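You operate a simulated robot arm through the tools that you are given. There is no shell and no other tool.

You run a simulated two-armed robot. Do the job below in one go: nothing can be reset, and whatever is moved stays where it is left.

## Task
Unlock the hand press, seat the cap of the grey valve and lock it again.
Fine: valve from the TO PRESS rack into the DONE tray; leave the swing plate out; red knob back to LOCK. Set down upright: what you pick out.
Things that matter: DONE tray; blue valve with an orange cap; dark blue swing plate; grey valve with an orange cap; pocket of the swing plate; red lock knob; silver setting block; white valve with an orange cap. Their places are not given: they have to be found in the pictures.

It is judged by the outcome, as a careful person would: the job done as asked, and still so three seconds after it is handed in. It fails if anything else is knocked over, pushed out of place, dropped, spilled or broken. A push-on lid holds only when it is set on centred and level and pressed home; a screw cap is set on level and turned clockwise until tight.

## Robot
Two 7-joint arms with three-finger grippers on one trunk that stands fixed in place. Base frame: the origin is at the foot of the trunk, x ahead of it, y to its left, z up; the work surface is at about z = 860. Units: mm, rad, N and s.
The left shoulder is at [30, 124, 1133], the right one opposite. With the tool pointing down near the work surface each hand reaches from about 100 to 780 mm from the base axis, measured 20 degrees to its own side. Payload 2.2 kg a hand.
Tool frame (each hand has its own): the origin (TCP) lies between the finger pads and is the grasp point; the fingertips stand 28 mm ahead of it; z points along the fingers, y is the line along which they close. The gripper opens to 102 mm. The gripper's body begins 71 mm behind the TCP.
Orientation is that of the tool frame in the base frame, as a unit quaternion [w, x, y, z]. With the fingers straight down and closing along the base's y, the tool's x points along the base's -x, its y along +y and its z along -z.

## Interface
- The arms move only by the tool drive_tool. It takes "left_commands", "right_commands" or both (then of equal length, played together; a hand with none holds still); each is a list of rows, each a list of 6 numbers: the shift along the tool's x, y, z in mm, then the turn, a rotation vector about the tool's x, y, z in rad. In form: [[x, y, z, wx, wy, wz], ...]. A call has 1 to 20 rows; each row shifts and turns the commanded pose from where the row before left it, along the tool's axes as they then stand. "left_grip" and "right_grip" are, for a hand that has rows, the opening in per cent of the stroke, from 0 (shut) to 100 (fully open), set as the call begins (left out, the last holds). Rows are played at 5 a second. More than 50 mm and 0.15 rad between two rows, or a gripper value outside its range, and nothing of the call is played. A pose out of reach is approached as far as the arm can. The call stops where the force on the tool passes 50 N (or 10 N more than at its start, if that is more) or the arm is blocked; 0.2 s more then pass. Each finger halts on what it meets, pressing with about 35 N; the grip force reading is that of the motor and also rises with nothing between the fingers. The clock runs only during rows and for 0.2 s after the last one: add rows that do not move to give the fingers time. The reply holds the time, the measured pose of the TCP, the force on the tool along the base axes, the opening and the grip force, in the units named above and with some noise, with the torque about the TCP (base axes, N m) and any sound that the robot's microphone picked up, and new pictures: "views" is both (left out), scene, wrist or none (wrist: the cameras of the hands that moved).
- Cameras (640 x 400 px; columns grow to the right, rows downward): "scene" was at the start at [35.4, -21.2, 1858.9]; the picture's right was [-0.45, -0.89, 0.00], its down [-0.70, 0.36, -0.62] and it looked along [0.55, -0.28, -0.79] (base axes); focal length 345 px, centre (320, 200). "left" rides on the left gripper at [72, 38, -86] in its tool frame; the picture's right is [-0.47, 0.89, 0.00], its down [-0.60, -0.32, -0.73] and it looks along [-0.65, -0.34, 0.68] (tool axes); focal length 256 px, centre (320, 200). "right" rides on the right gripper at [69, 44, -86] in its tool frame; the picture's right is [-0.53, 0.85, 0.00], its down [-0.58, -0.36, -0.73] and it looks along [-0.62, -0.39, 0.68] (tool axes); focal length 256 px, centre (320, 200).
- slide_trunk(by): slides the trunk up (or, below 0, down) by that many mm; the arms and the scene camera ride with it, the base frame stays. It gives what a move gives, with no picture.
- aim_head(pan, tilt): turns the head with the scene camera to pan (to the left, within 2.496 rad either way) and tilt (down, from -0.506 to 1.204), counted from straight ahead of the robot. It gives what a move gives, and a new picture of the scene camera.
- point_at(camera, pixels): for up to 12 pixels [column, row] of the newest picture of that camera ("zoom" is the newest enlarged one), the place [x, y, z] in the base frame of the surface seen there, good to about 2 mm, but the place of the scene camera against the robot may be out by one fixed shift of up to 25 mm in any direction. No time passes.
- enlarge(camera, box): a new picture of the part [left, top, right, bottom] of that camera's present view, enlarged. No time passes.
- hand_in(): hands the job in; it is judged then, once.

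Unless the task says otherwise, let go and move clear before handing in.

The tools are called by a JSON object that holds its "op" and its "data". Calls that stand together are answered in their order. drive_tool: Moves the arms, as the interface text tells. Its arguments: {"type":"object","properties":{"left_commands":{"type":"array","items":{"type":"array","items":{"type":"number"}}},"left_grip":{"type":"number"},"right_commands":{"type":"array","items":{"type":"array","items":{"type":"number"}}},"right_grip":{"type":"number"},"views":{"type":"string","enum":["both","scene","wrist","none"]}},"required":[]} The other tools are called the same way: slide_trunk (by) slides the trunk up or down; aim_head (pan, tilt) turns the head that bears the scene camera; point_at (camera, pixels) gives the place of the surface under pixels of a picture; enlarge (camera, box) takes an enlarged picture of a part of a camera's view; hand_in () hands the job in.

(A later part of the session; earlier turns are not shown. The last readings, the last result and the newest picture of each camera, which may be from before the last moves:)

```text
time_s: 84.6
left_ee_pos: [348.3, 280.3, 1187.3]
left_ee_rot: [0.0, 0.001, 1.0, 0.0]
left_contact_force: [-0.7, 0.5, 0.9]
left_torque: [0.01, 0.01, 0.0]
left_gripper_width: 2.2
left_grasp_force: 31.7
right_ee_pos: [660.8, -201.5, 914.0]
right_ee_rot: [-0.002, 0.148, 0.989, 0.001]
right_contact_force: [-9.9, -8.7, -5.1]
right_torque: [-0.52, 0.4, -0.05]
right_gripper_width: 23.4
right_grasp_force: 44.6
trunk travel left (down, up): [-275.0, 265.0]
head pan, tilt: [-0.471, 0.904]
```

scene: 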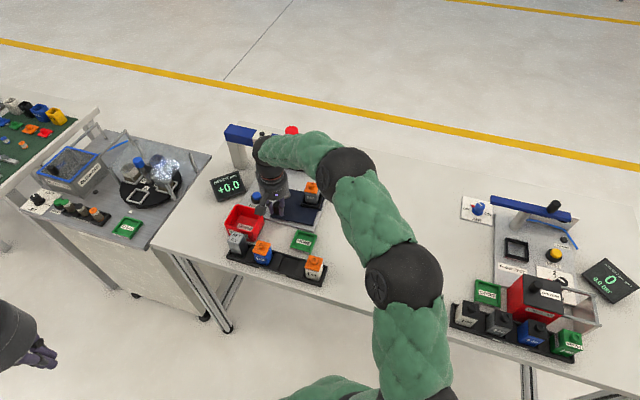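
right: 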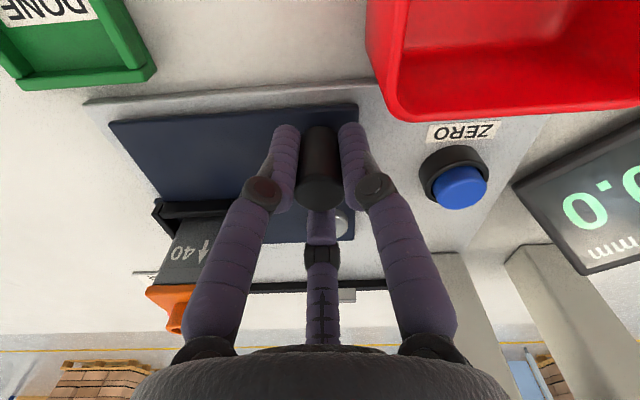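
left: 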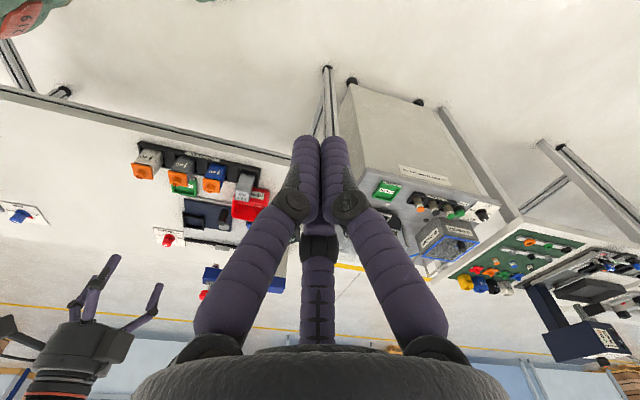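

Reaction (−10,−9) N: the plate is at its out stop, as originally. I'll open and lift off the handle.

{"op": "drive_tool", "data": {"right_commands": [[0, 0, 0, 0, 0, 0], [0, 0, 0, 0, 0, 0], [0, 0, -20, 0, 0, 0], [0, 0, -40, 0, 0, 0], [0, 0, -45, 0, 0, 0], [0, 0, 0, 0, 0, 0]], "right_grip": 40, "views": "both"}}

{"op": "enlarge", "data": {"camera": "scene", "box": [230, 130, 360, 240]}}

```text
time_s: 86.0
left_ee_pos: [349.5, 281.1, 1186.3]
left_ee_rot: [0.0, 0.0, 1.0, 0.0]
left_contact_force: [0.6, 0.1, 0.3]
left_torque: [-0.03, 0.0, -0.01]
left_gripper_width: 2.1
left_grasp_force: 31.1
right_ee_pos: [663.5, -201.7, 1019.0]
right_ee_rot: [-0.001, 0.148, 0.989, 0.0]
right_contact_force: [-0.3, -0.3, -0.1]
right_torque: [0.03, 0.01, 0.0]
right_gripper_width: 40.9
right_grasp_force: 0.1
trunk travel left (down, up): [-275.0, 265.0]
head pan, tilt: [-0.471, 0.904]
```

scene: 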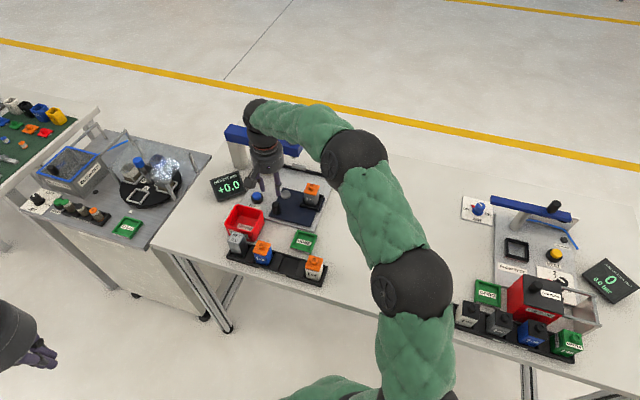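
right: 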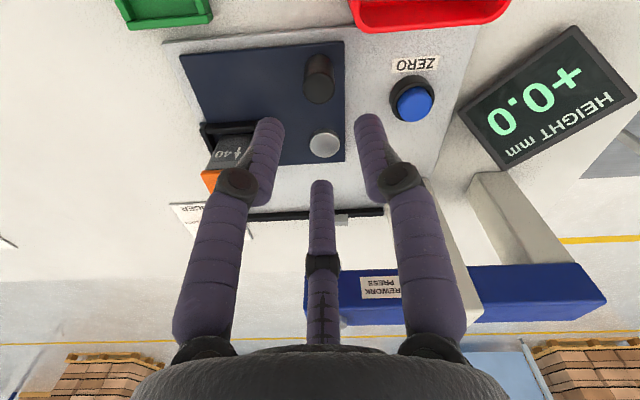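

```text
3.64 times, centred on (295, 185) of scene
```

zoom: 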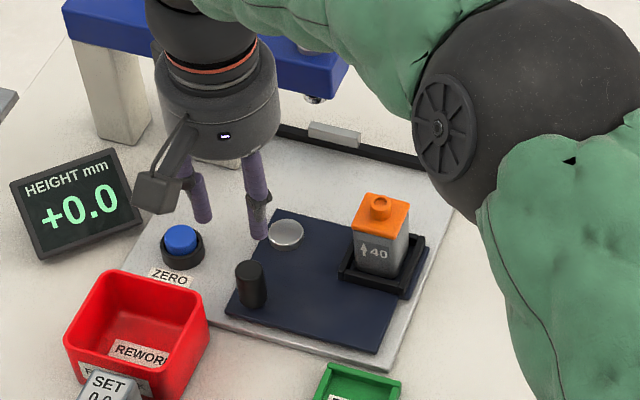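

The plate is out and the valve stands upright in the pocket. I'll turn the hand back to yaw 45° and move over the valve.

{"op": "drive_tool", "data": {"right_commands": [[0, 0, 0, 0, 0, -0.1353], [0, 0, 0, 0, 0, -0.1353], [0, 0, 0, 0, 0, -0.1353], [0, 0, 0, 0, 0, -0.1353], [0, 0, 0, 0, 0, -0.1353], [0, 0, 0, 0, 0, -0.1353], [0, 0, 0, 0, 0, -0.1353], [0, 0, 0, 0, 0, -0.1353], [29.6, -23, 0, 0, 0, 0], [29.6, -23, 0, 0, 0, 0], [29.6, -23, 0, 0, 0, 0], [0, 0, 0, 0, 0, 0]], "right_grip": 60, "views": "both"}}

{"op": "enlarge", "data": {"camera": "right", "box": [230, 10, 470, 170]}}

```text
time_s: 88.6
left_ee_pos: [349.5, 282.2, 1187.1]
left_ee_rot: [0.0, 0.0, 1.0, 0.001]
left_contact_force: [0.4, 0.2, -1.0]
left_torque: [0.01, 0.0, 0.03]
left_gripper_width: 2.0
left_grasp_force: 31.8
right_ee_pos: [649.9, -311.3, 1019.8]
right_ee_rot: [-0.001, -0.382, 0.924, 0.0]
right_contact_force: [-0.3, 0.2, 0.7]
right_torque: [-0.03, 0.04, 0.01]
right_gripper_width: 61.1
right_grasp_force: 0.1
trunk travel left (down, up): [-275.0, 265.0]
head pan, tilt: [-0.471, 0.904]
```

scene: 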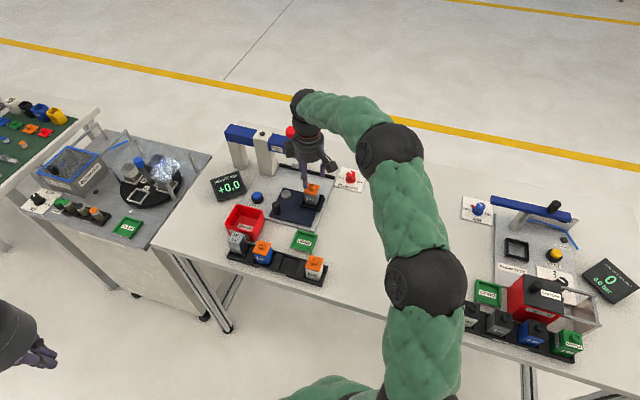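
right: 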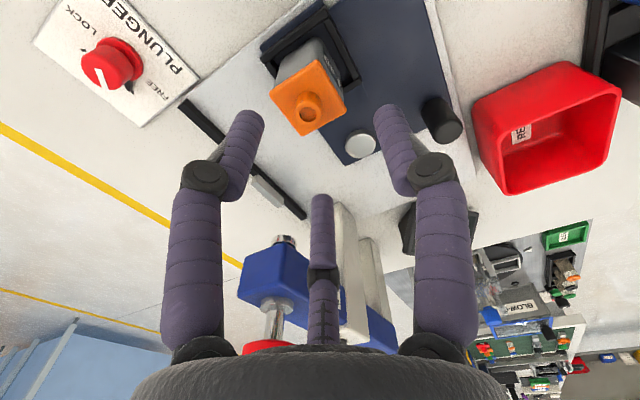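

```text
2.50 times, centred on (350, 90) of right
```

zoom: 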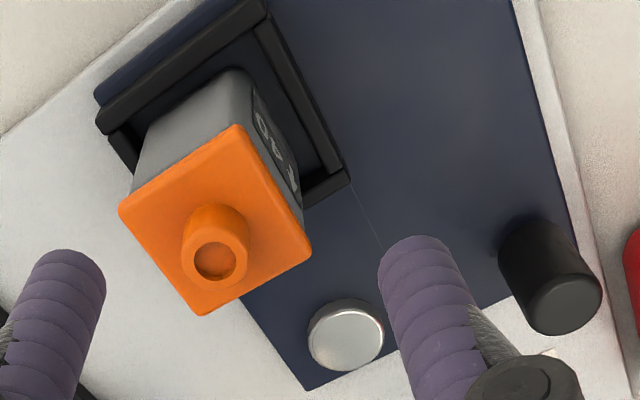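

Now measure the cap's corners (zoom) to locate the valve, plus the plate edge orientation.

{"op": "point_at", "data": {"camera": "zoom", "pixels": [[238, 130], [308, 255], [203, 312], [124, 212], [216, 262], [213, 215], [566, 305], [346, 340], [545, 100], [575, 230], [150, 150], [290, 180]]}}

```text
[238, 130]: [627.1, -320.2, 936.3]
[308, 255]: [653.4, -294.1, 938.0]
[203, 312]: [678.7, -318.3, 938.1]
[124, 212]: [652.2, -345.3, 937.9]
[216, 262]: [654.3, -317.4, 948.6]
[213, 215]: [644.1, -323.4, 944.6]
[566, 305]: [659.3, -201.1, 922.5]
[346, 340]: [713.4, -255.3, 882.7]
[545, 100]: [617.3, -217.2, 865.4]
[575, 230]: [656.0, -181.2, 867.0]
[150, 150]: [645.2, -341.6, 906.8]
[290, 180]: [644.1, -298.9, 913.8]
```

The cap top is now at z≈937.7 (3 mm lower than before: seated) and the valve is centred at (652.9,-319.5). I'll descend to grip it as before (TCP ≈(648.3,-314.1), z≈919.5).

{"op": "drive_tool", "data": {"right_commands": [[3.1, -0.9, 30, 0, 0, 0], [0, 0, 30, 0, 0, 0], [0, 0, 25, 0, 0, 0], [0, 0, 15, 0, 0, 0], [0, 0, 0, 0, 0, 0]], "views": "both"}}

{"op": "enlarge", "data": {"camera": "right", "box": [220, 40, 420, 280]}}

```text
time_s: 89.8
left_ee_pos: [350.2, 282.1, 1188.0]
left_ee_rot: [0.0, 0.001, 1.0, 0.0]
left_contact_force: [0.1, 0.0, 0.2]
left_torque: [0.02, 0.02, 0.0]
left_gripper_width: 2.6
left_grasp_force: 31.7
right_ee_pos: [648.6, -314.5, 918.6]
right_ee_rot: [0.0, -0.383, 0.924, -0.001]
right_contact_force: [-0.4, 0.0, 0.4]
right_torque: [0.01, 0.02, 0.01]
right_gripper_width: 61.1
right_grasp_force: 0.1
trunk travel left (down, up): [-275.0, 265.0]
head pan, tilt: [-0.471, 0.904]
```

scene: 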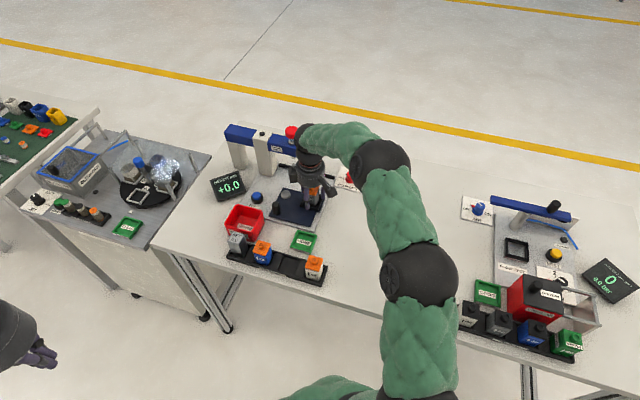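
right: 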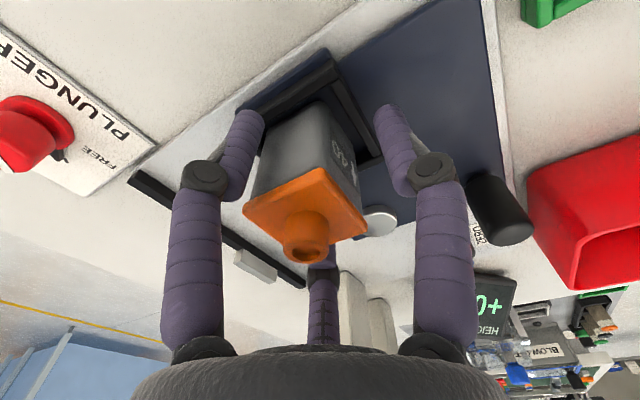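

```text
1.67 times, centred on (320, 160) of right
```

zoom: 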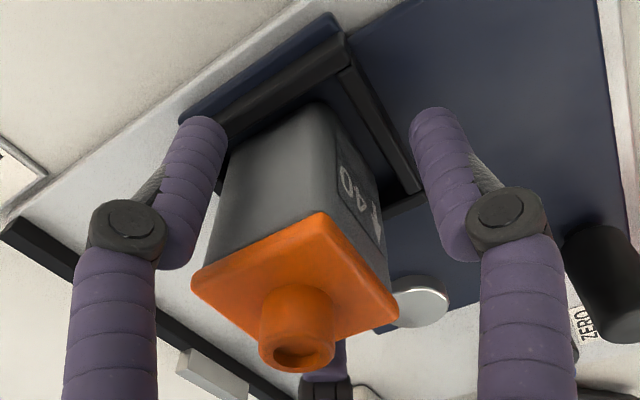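

The fingers straddle the valve like before and the cap sits flush. I'll close and firm the grip, then lift slightly.

{"op": "drive_tool", "data": {"right_commands": [[0, 0, 0, 0, 0, 0], [0, 0, 0, 0, 0, 0], [0, 0, 0, 0, 0, 0]], "right_grip": 30, "views": "none"}}

{"op": "drive_tool", "data": {"right_commands": [[0, 0, 0, 0, 0, 0], [0, 0, 0, 0, 0, 0], [0, 0, -5, 0, 0, 0], [0, 0, -10, 0, 0, 0], [0, 0, -15, 0, 0, 0], [0, 0, 0, 0, 0, 0]], "right_grip": 5, "views": "both"}}

{"op": "enlarge", "data": {"camera": "right", "box": [220, 40, 420, 280]}}

```text
time_s: 90.6
left_ee_pos: [349.9, 281.8, 1186.1]
left_ee_rot: [0.0, 0.0, 1.0, 0.001]
left_contact_force: [-0.5, -0.2, 0.7]
left_torque: [-0.01, -0.03, 0.0]
left_gripper_width: 2.2
left_grasp_force: 31.9
right_ee_pos: [648.5, -314.6, 919.6]
right_ee_rot: [0.0, -0.383, 0.924, 0.0]
right_contact_force: [-0.3, -1.4, -0.3]
right_torque: [-0.02, 0.0, 0.03]
right_gripper_width: 47.2
right_grasp_force: 12.7
trunk travel left (down, up): [-275.0, 265.0]
head pan, tilt: [-0.471, 0.904]
```

```text
time_s: 92.0
left_ee_pos: [349.6, 282.4, 1186.9]
left_ee_rot: [0.0, 0.0, 1.0, 0.0]
left_contact_force: [0.2, -0.6, 0.7]
left_torque: [-0.02, 0.02, -0.04]
left_gripper_width: 2.3
left_grasp_force: 31.6
right_ee_pos: [649.3, -315.7, 948.9]
right_ee_rot: [0.0, -0.382, 0.924, 0.0]
right_contact_force: [0.2, 0.2, -1.0]
right_torque: [0.04, -0.02, -0.04]
right_gripper_width: 46.7
right_grasp_force: 30.9
trunk travel left (down, up): [-275.0, 265.0]
head pan, tilt: [-0.471, 0.904]
```

scene: 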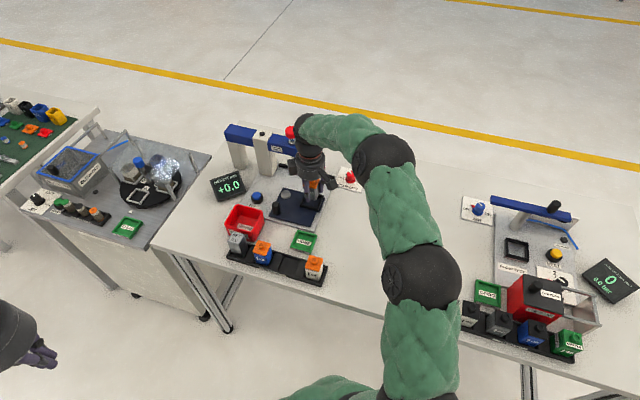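
right: 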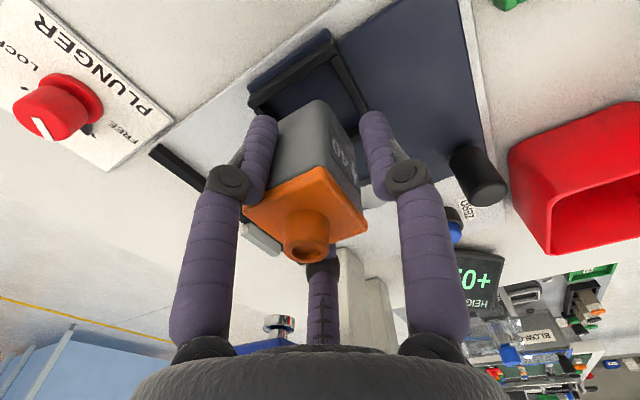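

```text
1.67 times, centred on (320, 160) of right
```

zoom: 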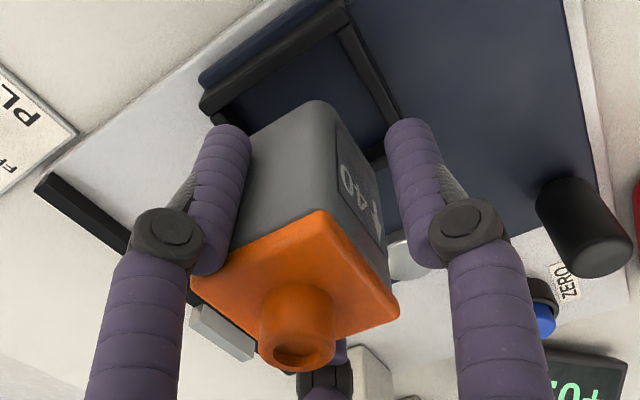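

Valve lifted cleanly with the cap on. I'll raise it and move to a spot in front of the DONE tray so the wrist camera can measure the tray.

{"op": "drive_tool", "data": {"right_commands": [[0, 0, -30, 0, 0, 0], [0, 0, -31, 0, 0, 0], [19.9, 34.9, 0, 0, 0, 0], [19.9, 34.9, 0, 0, 0, 0], [19.9, 34.9, 0, 0, 0, 0], [19.9, 34.9, 0, 0, 0, 0], [19.9, 34.9, 0, 0, 0, 0], [0, 0, 0, 0, 0, 0]], "views": "both"}}

{"op": "enlarge", "data": {"camera": "right", "box": [200, 40, 460, 240]}}

{"op": "enlarge", "data": {"camera": "scene", "box": [270, 210, 350, 280]}}

```text
time_s: 93.8
left_ee_pos: [350.0, 280.9, 1187.5]
left_ee_rot: [0.0, 0.0, 1.0, 0.0]
left_contact_force: [0.4, -0.6, -0.1]
left_torque: [0.01, 0.0, 0.0]
left_gripper_width: 2.1
left_grasp_force: 31.6
right_ee_pos: [452.9, -261.8, 1011.8]
right_ee_rot: [0.0, -0.383, 0.924, 0.0]
right_contact_force: [-0.4, -0.1, -0.5]
right_torque: [0.0, 0.03, -0.03]
right_gripper_width: 46.6
right_grasp_force: 30.7
trunk travel left (down, up): [-275.0, 265.0]
head pan, tilt: [-0.471, 0.904]
```

scene: 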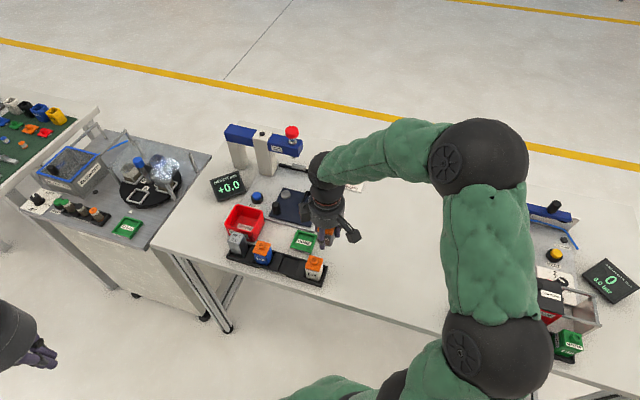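
right: 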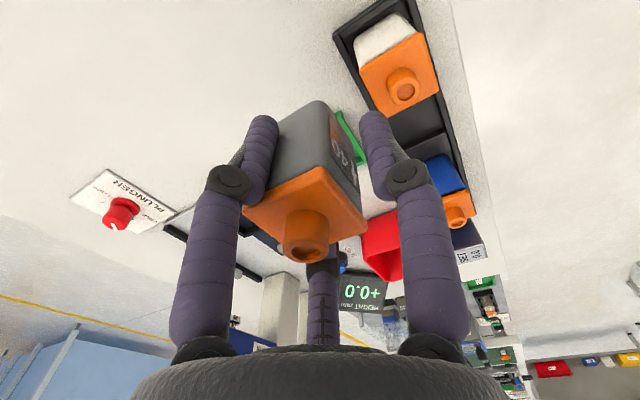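

```text
2.00 times, centred on (330, 140) of right
```

zoom: 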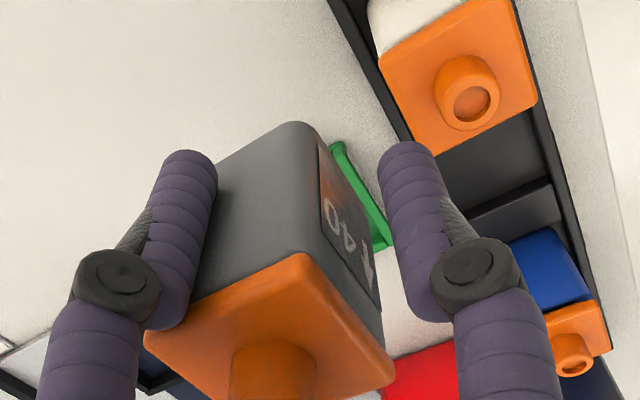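

```text
5.71 times, centred on (310, 245) of scene
```

zoom: 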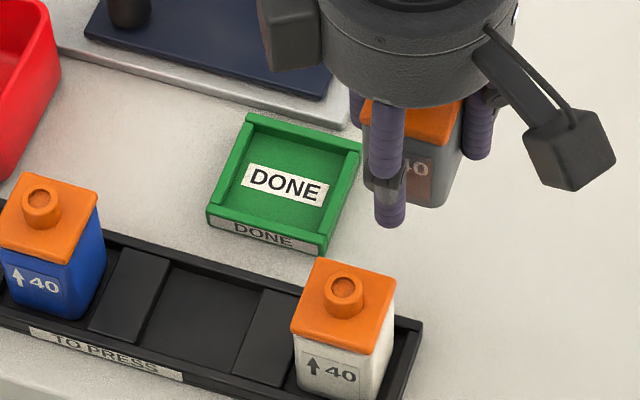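

The scene zoom shows the whole tray. I'll measure its rim corners there and calibrate the shift with the white valve's cap, seen in both cameras.

{"op": "point_at", "data": {"camera": "zoom", "pixels": [[250, 118], [357, 149], [319, 240], [213, 207], [285, 185], [318, 263], [393, 288], [363, 352], [294, 325], [344, 282], [260, 130], [345, 155]]}}

{"op": "point_at", "data": {"camera": "right", "pixels": [[417, 38], [436, 87], [376, 107], [358, 72], [402, 90], [345, 125], [360, 160], [350, 115], [458, 218], [472, 200], [345, 115], [355, 140]]}}

```text
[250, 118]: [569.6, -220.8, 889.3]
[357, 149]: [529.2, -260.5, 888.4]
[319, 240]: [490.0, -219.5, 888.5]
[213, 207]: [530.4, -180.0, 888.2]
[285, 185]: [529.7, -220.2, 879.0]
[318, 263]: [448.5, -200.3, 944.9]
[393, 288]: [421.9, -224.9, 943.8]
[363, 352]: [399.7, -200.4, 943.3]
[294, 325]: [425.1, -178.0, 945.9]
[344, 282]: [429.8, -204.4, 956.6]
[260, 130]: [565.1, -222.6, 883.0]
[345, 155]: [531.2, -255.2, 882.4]
```

```text
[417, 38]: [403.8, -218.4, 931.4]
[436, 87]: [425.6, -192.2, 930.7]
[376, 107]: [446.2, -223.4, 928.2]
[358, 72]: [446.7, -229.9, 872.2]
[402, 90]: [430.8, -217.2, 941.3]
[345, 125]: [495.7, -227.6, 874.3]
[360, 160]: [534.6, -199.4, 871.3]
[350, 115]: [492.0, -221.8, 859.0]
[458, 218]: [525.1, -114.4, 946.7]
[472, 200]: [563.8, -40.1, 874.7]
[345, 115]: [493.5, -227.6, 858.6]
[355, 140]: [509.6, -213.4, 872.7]
```

Tray centre works out to (531.2,-233.2) with floor ≈865.5, consistent in both cameras. I'll move over it (TCP ≈(526.9,-228.1)) and lower to just above the rim.

{"op": "drive_tool", "data": {"right_commands": [[-38.1, -14.25, 0, 0, 0, 0], [-38.1, -14.25, 0, 0, 0, 0], [0, 0, 35, 0, 0, 0], [0, 0, 35, 0, 0, 0], [0, 0, 10, 0, 0, 0], [0, 0, 0, 0, 0, 0]], "views": "both"}}

{"op": "enlarge", "data": {"camera": "right", "box": [200, 40, 460, 240]}}

{"op": "enlarge", "data": {"camera": "scene", "box": [270, 210, 350, 280]}}

```text
time_s: 95.2
left_ee_pos: [350.9, 282.4, 1186.6]
left_ee_rot: [0.0, 0.0, 1.0, 0.0]
left_contact_force: [0.0, 0.0, 0.5]
left_torque: [-0.02, -0.01, -0.02]
left_gripper_width: 2.2
left_grasp_force: 31.3
right_ee_pos: [527.5, -228.9, 930.4]
right_ee_rot: [-0.001, -0.382, 0.924, -0.001]
right_contact_force: [0.6, 0.0, -0.8]
right_torque: [0.01, 0.06, 0.02]
right_gripper_width: 46.6
right_grasp_force: 31.0
trunk travel left (down, up): [-275.0, 265.0]
head pan, tilt: [-0.471, 0.904]
```

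scene: 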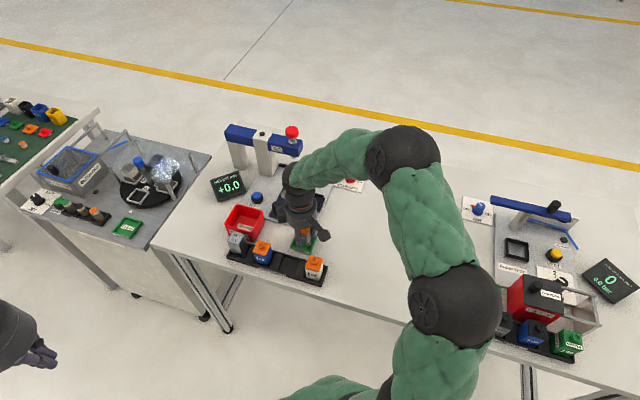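
right: 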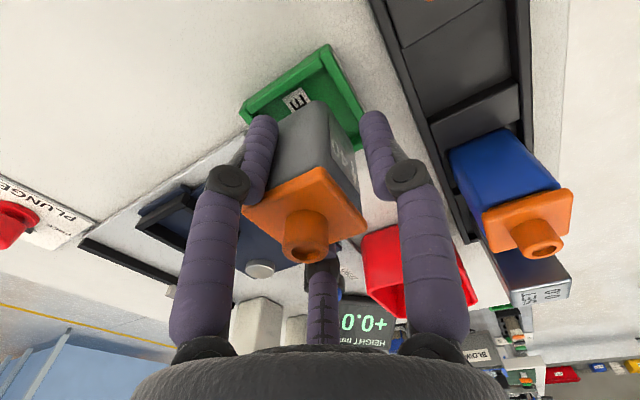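

```text
2.00 times, centred on (330, 140) of right
```

zoom: 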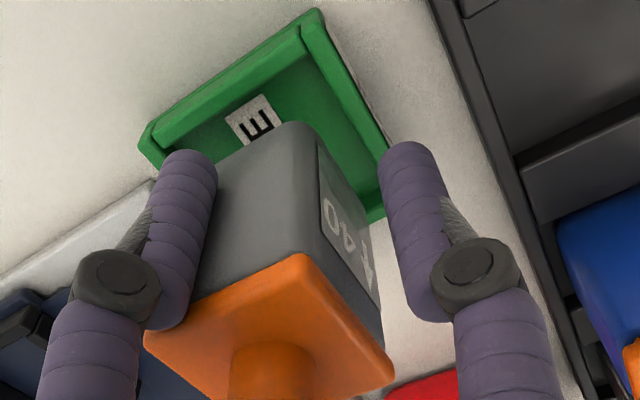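

```text
5.71 times, centred on (310, 245) of scene
```

zoom: 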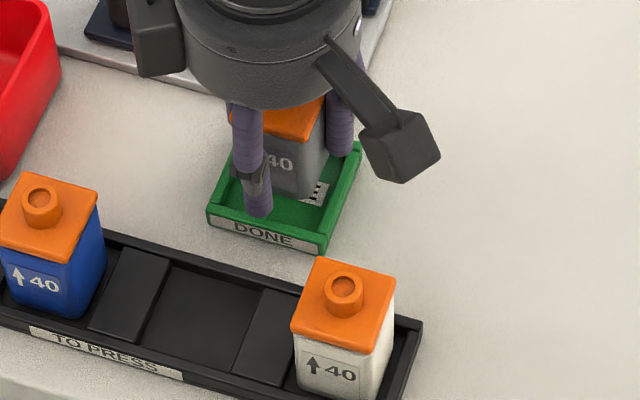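

I'll measure body faces against the tray's inner rims from the wrist view.

{"op": "point_at", "data": {"camera": "right", "pixels": [[290, 125], [285, 150], [300, 115], [335, 125], [350, 155], [340, 140], [283, 82], [288, 90], [345, 85], [338, 88], [318, 95], [262, 110]]}}

{"op": "point_at", "data": {"camera": "right", "pixels": [[325, 48], [329, 60], [242, 110], [360, 115], [352, 95], [335, 78], [300, 72], [272, 88], [290, 78], [346, 100], [275, 95], [310, 75]]}}

```text
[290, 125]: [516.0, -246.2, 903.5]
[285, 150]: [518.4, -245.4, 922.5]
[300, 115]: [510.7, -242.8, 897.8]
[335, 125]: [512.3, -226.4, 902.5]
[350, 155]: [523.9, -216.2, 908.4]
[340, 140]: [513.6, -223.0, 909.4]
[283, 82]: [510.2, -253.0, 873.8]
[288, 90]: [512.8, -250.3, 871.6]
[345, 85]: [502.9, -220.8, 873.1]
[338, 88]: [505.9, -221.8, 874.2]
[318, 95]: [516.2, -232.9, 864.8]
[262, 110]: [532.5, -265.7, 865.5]
```

```text
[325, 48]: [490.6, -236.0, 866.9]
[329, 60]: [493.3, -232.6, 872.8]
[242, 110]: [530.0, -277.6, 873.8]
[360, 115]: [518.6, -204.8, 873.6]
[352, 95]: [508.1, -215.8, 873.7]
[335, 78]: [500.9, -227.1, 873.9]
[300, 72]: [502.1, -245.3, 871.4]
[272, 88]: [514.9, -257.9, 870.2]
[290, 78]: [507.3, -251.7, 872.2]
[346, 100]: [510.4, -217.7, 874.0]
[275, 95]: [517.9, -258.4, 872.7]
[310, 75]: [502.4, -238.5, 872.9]
```

Gaps to the tray's inner rims are ~5.4 and ~6.7 mm: well inside. I'll nudge 1.2 mm frontward and lower, stepping gently to the floor.

{"op": "drive_tool", "data": {"right_commands": [[0, 1.2, 6, 0, 0, 0], [0, 0, 6, 0, 0, 0], [0, 0, 5, 0, 0, 0], [0, 0, 0, 0, 0, 0]], "views": "none"}}

{"op": "drive_tool", "data": {"right_commands": [[0, 0, 1, 0, 0, 0], [0, 0, 1, 0, 0, 0], [0, 0, 0, 0, 0, 0]], "views": "none"}}

{"op": "drive_tool", "data": {"right_commands": [[0, 0, 1, 0, 0, 0], [0, 0, 0, 0, 0, 0]], "views": "wrist"}}

```text
time_s: 96.2
left_ee_pos: [349.9, 281.7, 1187.9]
left_ee_rot: [0.0, -0.001, 1.0, 0.0]
left_contact_force: [0.0, 0.2, 0.0]
left_torque: [0.02, -0.03, -0.01]
left_gripper_width: 2.0
left_grasp_force: 31.5
right_ee_pos: [526.5, -226.7, 912.8]
right_ee_rot: [0.0, -0.382, 0.924, 0.0]
right_contact_force: [0.1, 0.4, -0.1]
right_torque: [0.01, 0.0, -0.01]
right_gripper_width: 46.7
right_grasp_force: 30.7
trunk travel left (down, up): [-275.0, 265.0]
head pan, tilt: [-0.471, 0.904]
```

```text
time_s: 97.0
left_ee_pos: [349.8, 282.1, 1188.0]
left_ee_rot: [0.0, 0.001, 1.0, 0.0]
left_contact_force: [0.1, 0.2, -0.1]
left_torque: [0.0, -0.01, 0.01]
left_gripper_width: 2.1
left_grasp_force: 31.8
right_ee_pos: [525.4, -227.7, 911.7]
right_ee_rot: [0.001, -0.383, 0.924, 0.0]
right_contact_force: [-0.2, -0.2, 0.2]
right_torque: [0.0, 0.02, -0.02]
right_gripper_width: 46.5
right_grasp_force: 30.9
trunk travel left (down, up): [-275.0, 265.0]
head pan, tilt: [-0.471, 0.904]
```

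```text
time_s: 97.6
left_ee_pos: [350.0, 282.3, 1187.2]
left_ee_rot: [0.0, 0.001, 1.0, 0.0]
left_contact_force: [0.4, 0.1, 0.3]
left_torque: [0.02, 0.0, 0.01]
left_gripper_width: 2.2
left_grasp_force: 32.0
right_ee_pos: [526.7, -227.4, 910.0]
right_ee_rot: [-0.001, -0.382, 0.924, 0.0]
right_contact_force: [0.3, 0.1, -1.8]
right_torque: [0.02, -0.06, -0.01]
right_gripper_width: 46.7
right_grasp_force: 31.0
trunk travel left (down, up): [-275.0, 265.0]
head pan, tilt: [-0.471, 0.904]
```

right: 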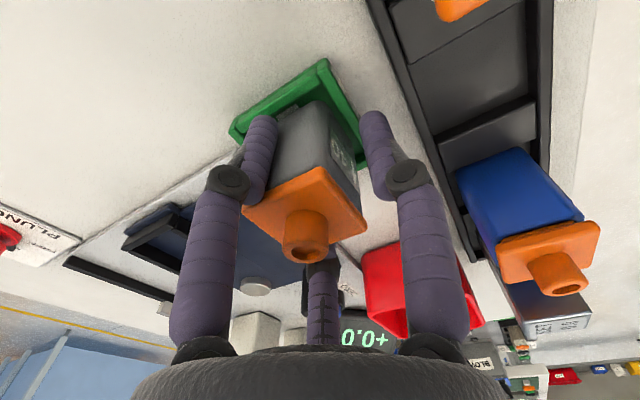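

No floor contact yet at z≈910. I'll go on in 1 mm steps.

{"op": "drive_tool", "data": {"right_commands": [[0, 0, 1, 0, 0, 0], [0, 0, 0, 0, 0, 0]], "views": "none"}}

{"op": "drive_tool", "data": {"right_commands": [[0, 0, 1, 0, 0, 0], [0, 0, 0, 0, 0, 0]], "views": "none"}}

```text
time_s: 98.2
left_ee_pos: [349.0, 280.8, 1187.3]
left_ee_rot: [0.0, 0.0, 1.0, 0.0]
left_contact_force: [0.8, -1.0, 0.2]
left_torque: [0.0, 0.0, -0.02]
left_gripper_width: 2.3
left_grasp_force: 31.0
right_ee_pos: [526.6, -227.3, 909.6]
right_ee_rot: [0.001, -0.382, 0.924, 0.0]
right_contact_force: [0.3, -0.2, -0.7]
right_torque: [0.04, 0.01, 0.01]
right_gripper_width: 46.6
right_grasp_force: 30.8
trunk travel left (down, up): [-275.0, 265.0]
head pan, tilt: [-0.471, 0.904]
```

```text
time_s: 98.8
left_ee_pos: [348.2, 281.6, 1187.5]
left_ee_rot: [0.0, 0.0, 1.0, 0.0]
left_contact_force: [-0.5, -0.1, -0.6]
left_torque: [0.02, -0.03, 0.01]
left_gripper_width: 2.0
left_grasp_force: 31.3
right_ee_pos: [527.6, -227.5, 908.5]
right_ee_rot: [0.001, -0.383, 0.924, 0.0]
right_contact_force: [-1.6, -0.9, 8.4]
right_torque: [-0.08, 0.1, 0.03]
right_gripper_width: 46.9
right_grasp_force: 31.7
trunk travel left (down, up): [-275.0, 265.0]
head pan, tilt: [-0.471, 0.904]
```

Contact with the tray floor (8 N at z≈908.5). I'll ease slightly and open.

{"op": "drive_tool", "data": {"right_commands": [[0, 0, -0.8, 0, 0, 0], [0, 0, 0, 0, 0, 0]], "views": "none"}}

{"op": "drive_tool", "data": {"right_commands": [[0, 0, 0, 0, 0, 0], [0, 0, 0, 0, 0, 0], [0, 0, 0, 0, 0, 0]], "right_grip": 60, "views": "wrist"}}

{"op": "enlarge", "data": {"camera": "right", "box": [210, 40, 430, 260]}}

```text
time_s: 99.4
left_ee_pos: [349.7, 281.6, 1187.9]
left_ee_rot: [-0.001, 0.0, 1.0, 0.0]
left_contact_force: [0.0, 0.2, -0.8]
left_torque: [0.0, 0.0, 0.0]
left_gripper_width: 2.3
left_grasp_force: 31.4
right_ee_pos: [526.9, -227.8, 908.2]
right_ee_rot: [0.0, -0.383, 0.924, 0.0]
right_contact_force: [-0.1, -0.9, 3.8]
right_torque: [-0.11, -0.13, -0.04]
right_gripper_width: 46.5
right_grasp_force: 30.9
trunk travel left (down, up): [-275.0, 265.0]
head pan, tilt: [-0.471, 0.904]
```

```text
time_s: 100.2
left_ee_pos: [349.9, 282.3, 1187.8]
left_ee_rot: [0.0, 0.0, 1.0, 0.001]
left_contact_force: [-0.1, -0.8, -0.5]
left_torque: [-0.01, 0.02, -0.04]
left_gripper_width: 2.0
left_grasp_force: 31.4
right_ee_pos: [526.5, -226.9, 908.2]
right_ee_rot: [0.0, -0.382, 0.924, 0.0]
right_contact_force: [-0.7, 0.3, -0.6]
right_torque: [0.01, -0.01, -0.04]
right_gripper_width: 61.0
right_grasp_force: 0.0
trunk travel left (down, up): [-275.0, 265.0]
head pan, tilt: [-0.471, 0.904]
```

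right: 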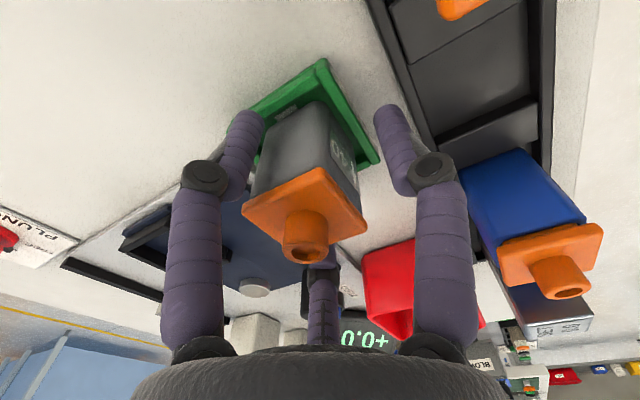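

```text
1.82 times, centred on (320, 150) of right
```

zoom: 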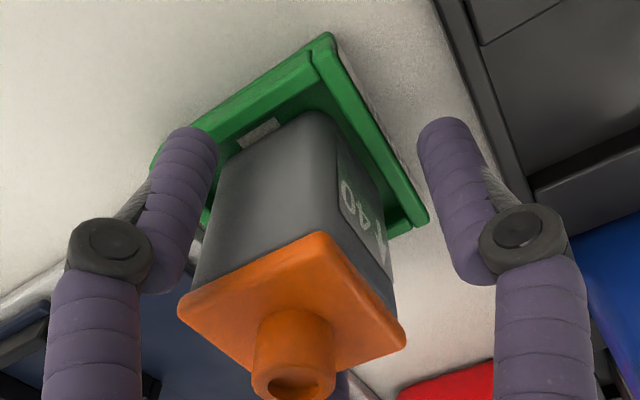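

Released; the valve stands in the DONE tray with the fingers clear. I'll lift straight up and check.

{"op": "drive_tool", "data": {"right_commands": [[0, 0, -15, 0, 0, 0], [0, 0, -25, 0, 0, 0], [0, 0, -35, 0, 0, 0], [0, 0, -40, 0, 0, 0], [0, 0, 0, 0, 0, 0]], "views": "both"}}

{"op": "enlarge", "data": {"camera": "right", "box": [220, 10, 440, 170]}}

{"op": "enlarge", "data": {"camera": "scene", "box": [230, 180, 340, 290]}}

```text
time_s: 101.4
left_ee_pos: [350.5, 281.2, 1187.6]
left_ee_rot: [0.0, -0.001, 1.0, 0.0]
left_contact_force: [-0.5, -0.7, 0.3]
left_torque: [0.0, 0.04, 0.03]
left_gripper_width: 2.2
left_grasp_force: 31.8
right_ee_pos: [526.1, -228.2, 1025.4]
right_ee_rot: [0.001, -0.383, 0.924, 0.0]
right_contact_force: [0.5, -1.4, -0.2]
right_torque: [-0.01, 0.02, 0.01]
right_gripper_width: 61.3
right_grasp_force: 0.1
trunk travel left (down, up): [-275.0, 265.0]
head pan, tilt: [-0.471, 0.904]
```

scene: 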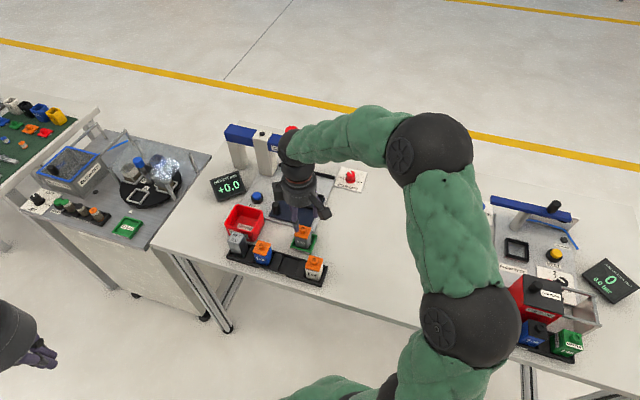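
right: 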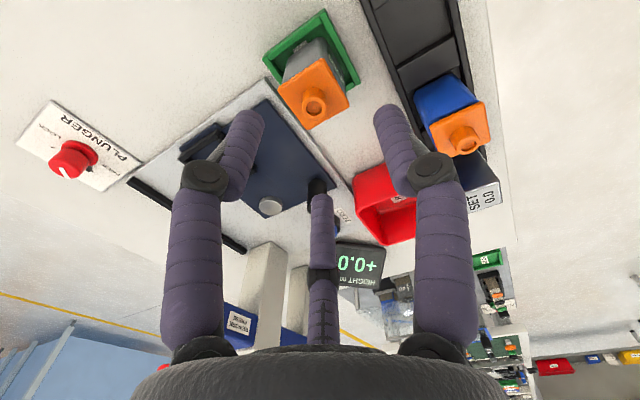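

```text
2.50 times, centred on (330, 90) of right
```

zoom: 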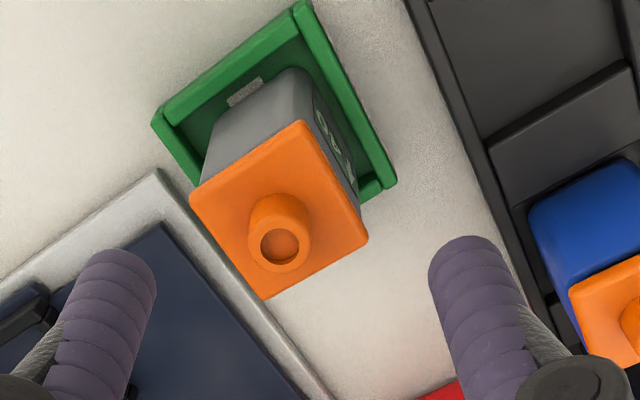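

```text
3.64 times, centred on (285, 235) of scene
```

zoom: 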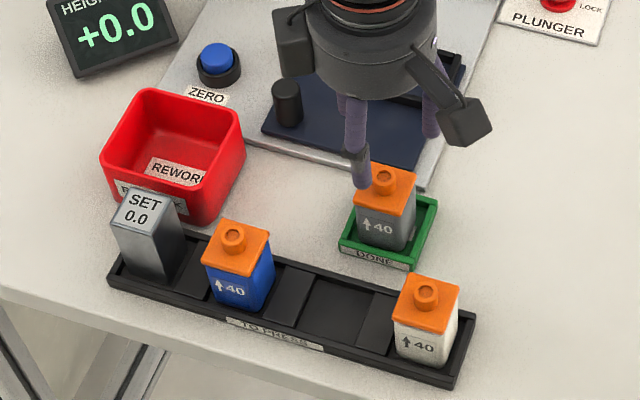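

The grey valve stands upright in the DONE tray; blue, white and SET are untouched. Now I'll go back to the PLUNGER knob to lock it.

{"op": "drive_tool", "data": {"right_commands": [[9.3, -41.6, 0, 0, 0, 0], [9.3, -41.6, 0, 0, 0, 0], [9.3, -41.6, 0, 0, 0, 0], [9.3, -41.6, 0, 0, 0, 0], [9.3, -41.6, 0, 0, 0, 0], [9.3, -41.6, 0, 0, 0, 0], [9.3, -41.6, 0, 0, 0, 0], [0, 0, 0, 0, 0, 0]], "right_grip": 50, "views": "both"}}

{"op": "enlarge", "data": {"camera": "right", "box": [240, 0, 400, 120]}}

```text
time_s: 103.2
left_ee_pos: [349.2, 282.1, 1186.1]
left_ee_rot: [0.0, 0.0, 1.0, 0.0]
left_contact_force: [0.4, 0.5, -0.1]
left_torque: [0.0, -0.01, -0.03]
left_gripper_width: 2.0
left_grasp_force: 30.9
right_ee_pos: [687.0, -478.7, 1022.7]
right_ee_rot: [0.0, -0.383, 0.924, 0.0]
right_contact_force: [0.2, 0.7, -0.3]
right_torque: [-0.04, -0.02, -0.01]
right_gripper_width: 50.9
right_grasp_force: 0.1
trunk travel left (down, up): [-275.0, 265.0]
head pan, tilt: [-0.471, 0.904]
```

scene: 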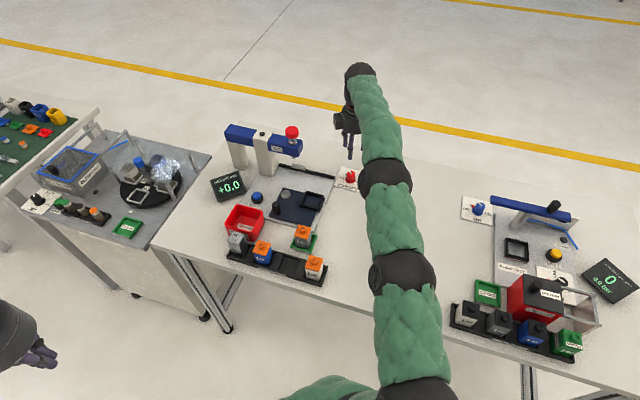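
right: 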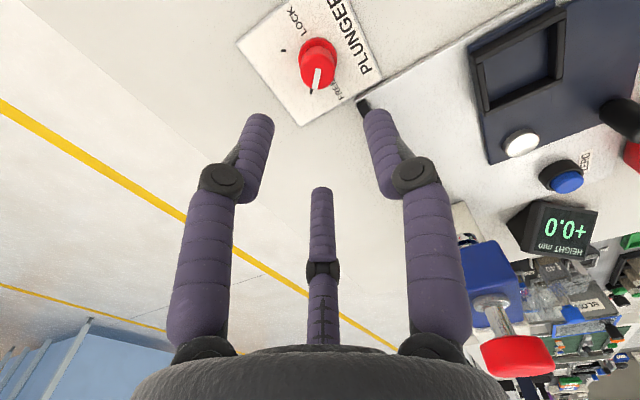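

```text
3.33 times, centred on (320, 60) of right
```

zoom: 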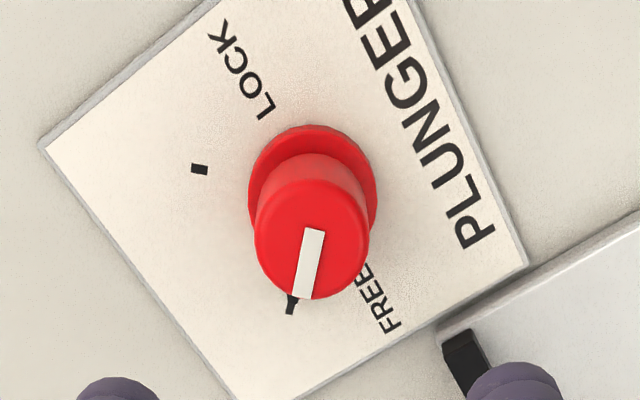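

Same view as after unlocking, pointer on FREE. I'll descend 119 mm, grip the knob, and turn −90° (clockwise) to LOCK.

{"op": "drive_tool", "data": {"right_commands": [[1.0, 0, 40, 0, 0, 0], [0, 0, 40, 0, 0, 0], [0, 0, 39, 0, 0, 0], [0, 0, 0, 0, 0, 0]], "views": "wrist"}}

{"op": "drive_tool", "data": {"right_commands": [[0, 0, 0, 0, 0, 0], [0, 0, 0, 0, 0, 0], [0, 0, 0, 0, 0, 0]], "right_grip": 0, "views": "wrist"}}

```text
time_s: 104.2
left_ee_pos: [350.1, 283.3, 1187.7]
left_ee_rot: [0.0, 0.0, 1.0, -0.001]
left_contact_force: [-1.1, -0.3, 0.0]
left_torque: [-0.02, 0.0, 0.01]
left_gripper_width: 1.8
left_grasp_force: 31.1
right_ee_pos: [685.1, -479.6, 905.5]
right_ee_rot: [0.0, -0.383, 0.924, -0.001]
right_contact_force: [0.1, -0.2, -0.5]
right_torque: [0.01, -0.01, -0.01]
right_gripper_width: 51.1
right_grasp_force: 0.0
trunk travel left (down, up): [-275.0, 265.0]
head pan, tilt: [-0.471, 0.904]
```

right: 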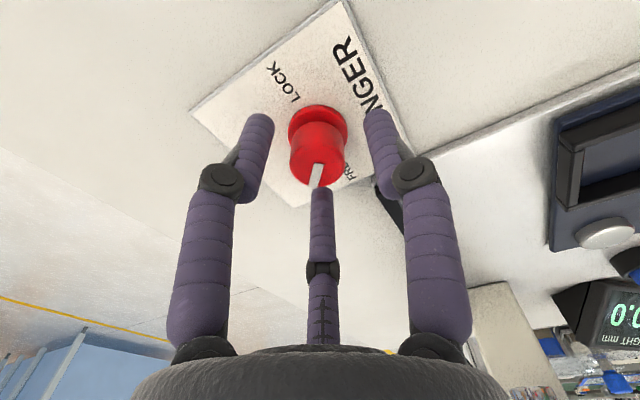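

```text
time_s: 105.0
left_ee_pos: [350.6, 279.7, 1186.8]
left_ee_rot: [0.0, -0.001, 1.0, 0.0]
left_contact_force: [-0.7, -0.3, -0.2]
left_torque: [0.02, 0.01, -0.01]
left_gripper_width: 2.0
left_grasp_force: 31.8
right_ee_pos: [685.1, -480.7, 904.5]
right_ee_rot: [0.0, -0.383, 0.924, -0.001]
right_contact_force: [-1.8, -6.4, -1.1]
right_torque: [-0.43, 0.07, 0.02]
right_gripper_width: 27.4
right_grasp_force: 45.0
trunk travel left (down, up): [-275.0, 265.0]
head pan, tilt: [-0.471, 0.904]
```

right: 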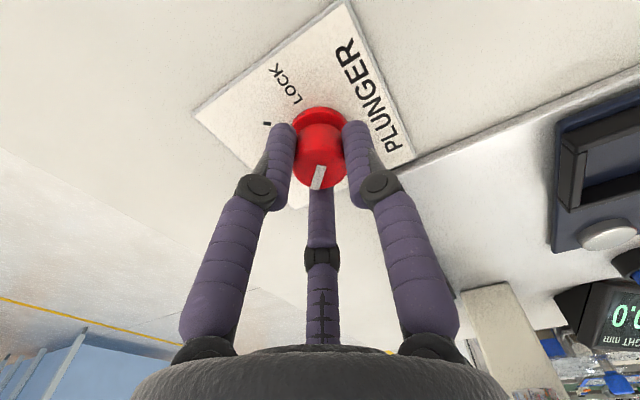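

Gripped at 27.4 mm with little side force. Now I turn the knob 90° clockwise (tool +z) to LOCK.

{"op": "drive_tool", "data": {"right_commands": [[0, 0, 0, 0, 0, 0.13], [0, 0, 0, 0, 0, 0.13], [0, 0, 0, 0, 0, 0.13], [0, 0, 0, 0, 0, 0.13], [0, 0, 0, 0, 0, 0.13], [0, 0, 0, 0, 0, 0.13], [0, 0, 0, 0, 0, 0.13], [0, 0, 0, 0, 0, 0.13], [0, 0, 0, 0, 0, 0.13], [0, 0, 0, 0, 0, 0.13], [0, 0, 0, 0, 0, 0.13], [0, 0, 0, 0, 0, 0.14], [0, 0, 0, 0, 0, 0.03], [0, 0, 0, 0, 0, 0]], "views": "wrist"}}

{"op": "drive_tool", "data": {"right_commands": [[0, 0, 0, 0, 0, 0], [0, 0, 0, 0, 0, 0], [0, 0, -40, 0, 0, 0], [0, 0, -40, 0, 0, 0], [0, 0, -40, 0, 0, 0], [0, 0, 0, 0, 0, 0]], "right_grip": 50, "views": "both"}}

{"op": "enlarge", "data": {"camera": "right", "box": [240, 0, 400, 130]}}

```text
time_s: 108.0
left_ee_pos: [349.6, 281.3, 1187.5]
left_ee_rot: [0.0, 0.0, 1.0, 0.001]
left_contact_force: [-0.1, -0.8, -0.4]
left_torque: [-0.02, 0.0, 0.0]
left_gripper_width: 2.0
left_grasp_force: 32.2
right_ee_pos: [686.8, -481.3, 905.2]
right_ee_rot: [0.0, 0.398, 0.918, 0.0]
right_contact_force: [0.8, -6.8, 4.5]
right_torque: [-0.3, 0.03, 0.26]
right_gripper_width: 27.4
right_grasp_force: 45.2
trunk travel left (down, up): [-275.0, 265.0]
head pan, tilt: [-0.471, 0.904]
```

right: 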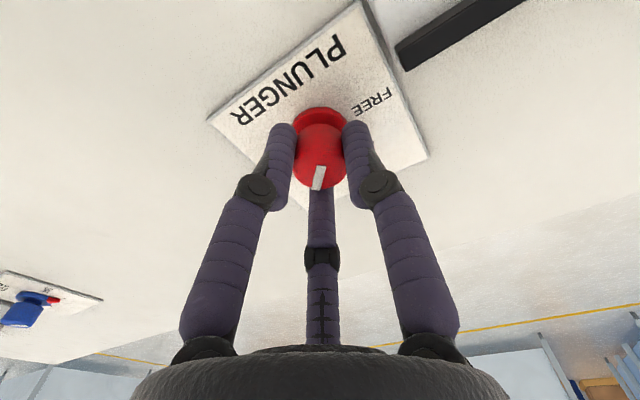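

```text
time_s: 109.4
left_ee_pos: [350.6, 282.8, 1186.4]
left_ee_rot: [-0.001, 0.001, 1.0, 0.0]
left_contact_force: [0.2, 0.3, 0.7]
left_torque: [0.02, 0.0, 0.02]
left_gripper_width: 2.3
left_grasp_force: 31.4
right_ee_pos: [682.8, -480.4, 1025.4]
right_ee_rot: [-0.001, 0.397, 0.918, -0.001]
right_contact_force: [-0.4, 0.5, -0.5]
right_torque: [0.01, -0.01, 0.02]
right_gripper_width: 50.8
right_grasp_force: 0.0
trunk travel left (down, up): [-275.0, 265.0]
head pan, tilt: [-0.471, 0.904]
```

scene: 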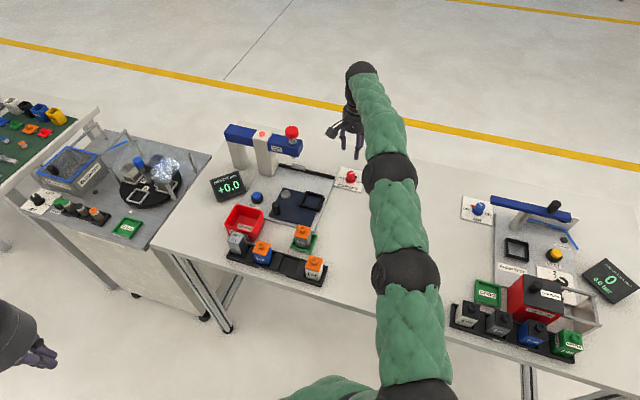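
right: 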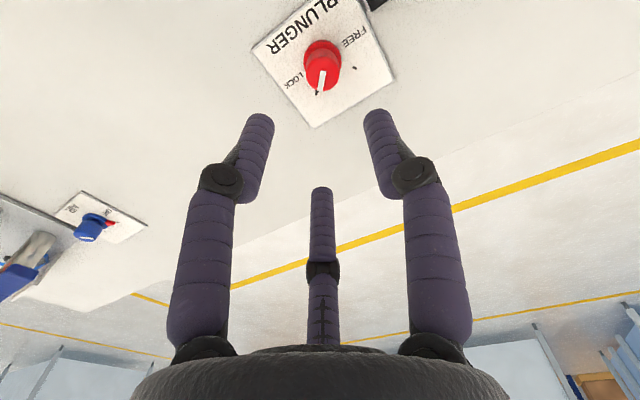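

```text
3.08 times, centred on (320, 65) of right
```

zoom: 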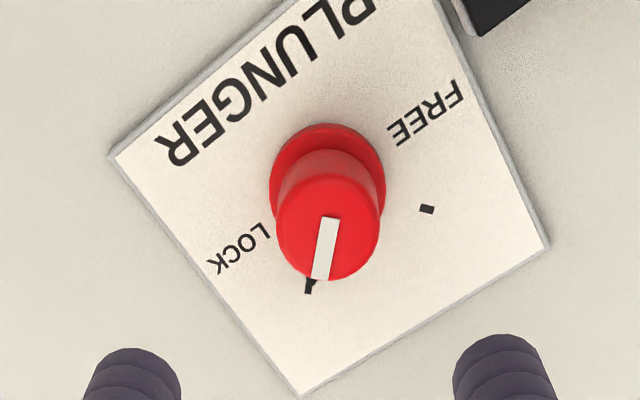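

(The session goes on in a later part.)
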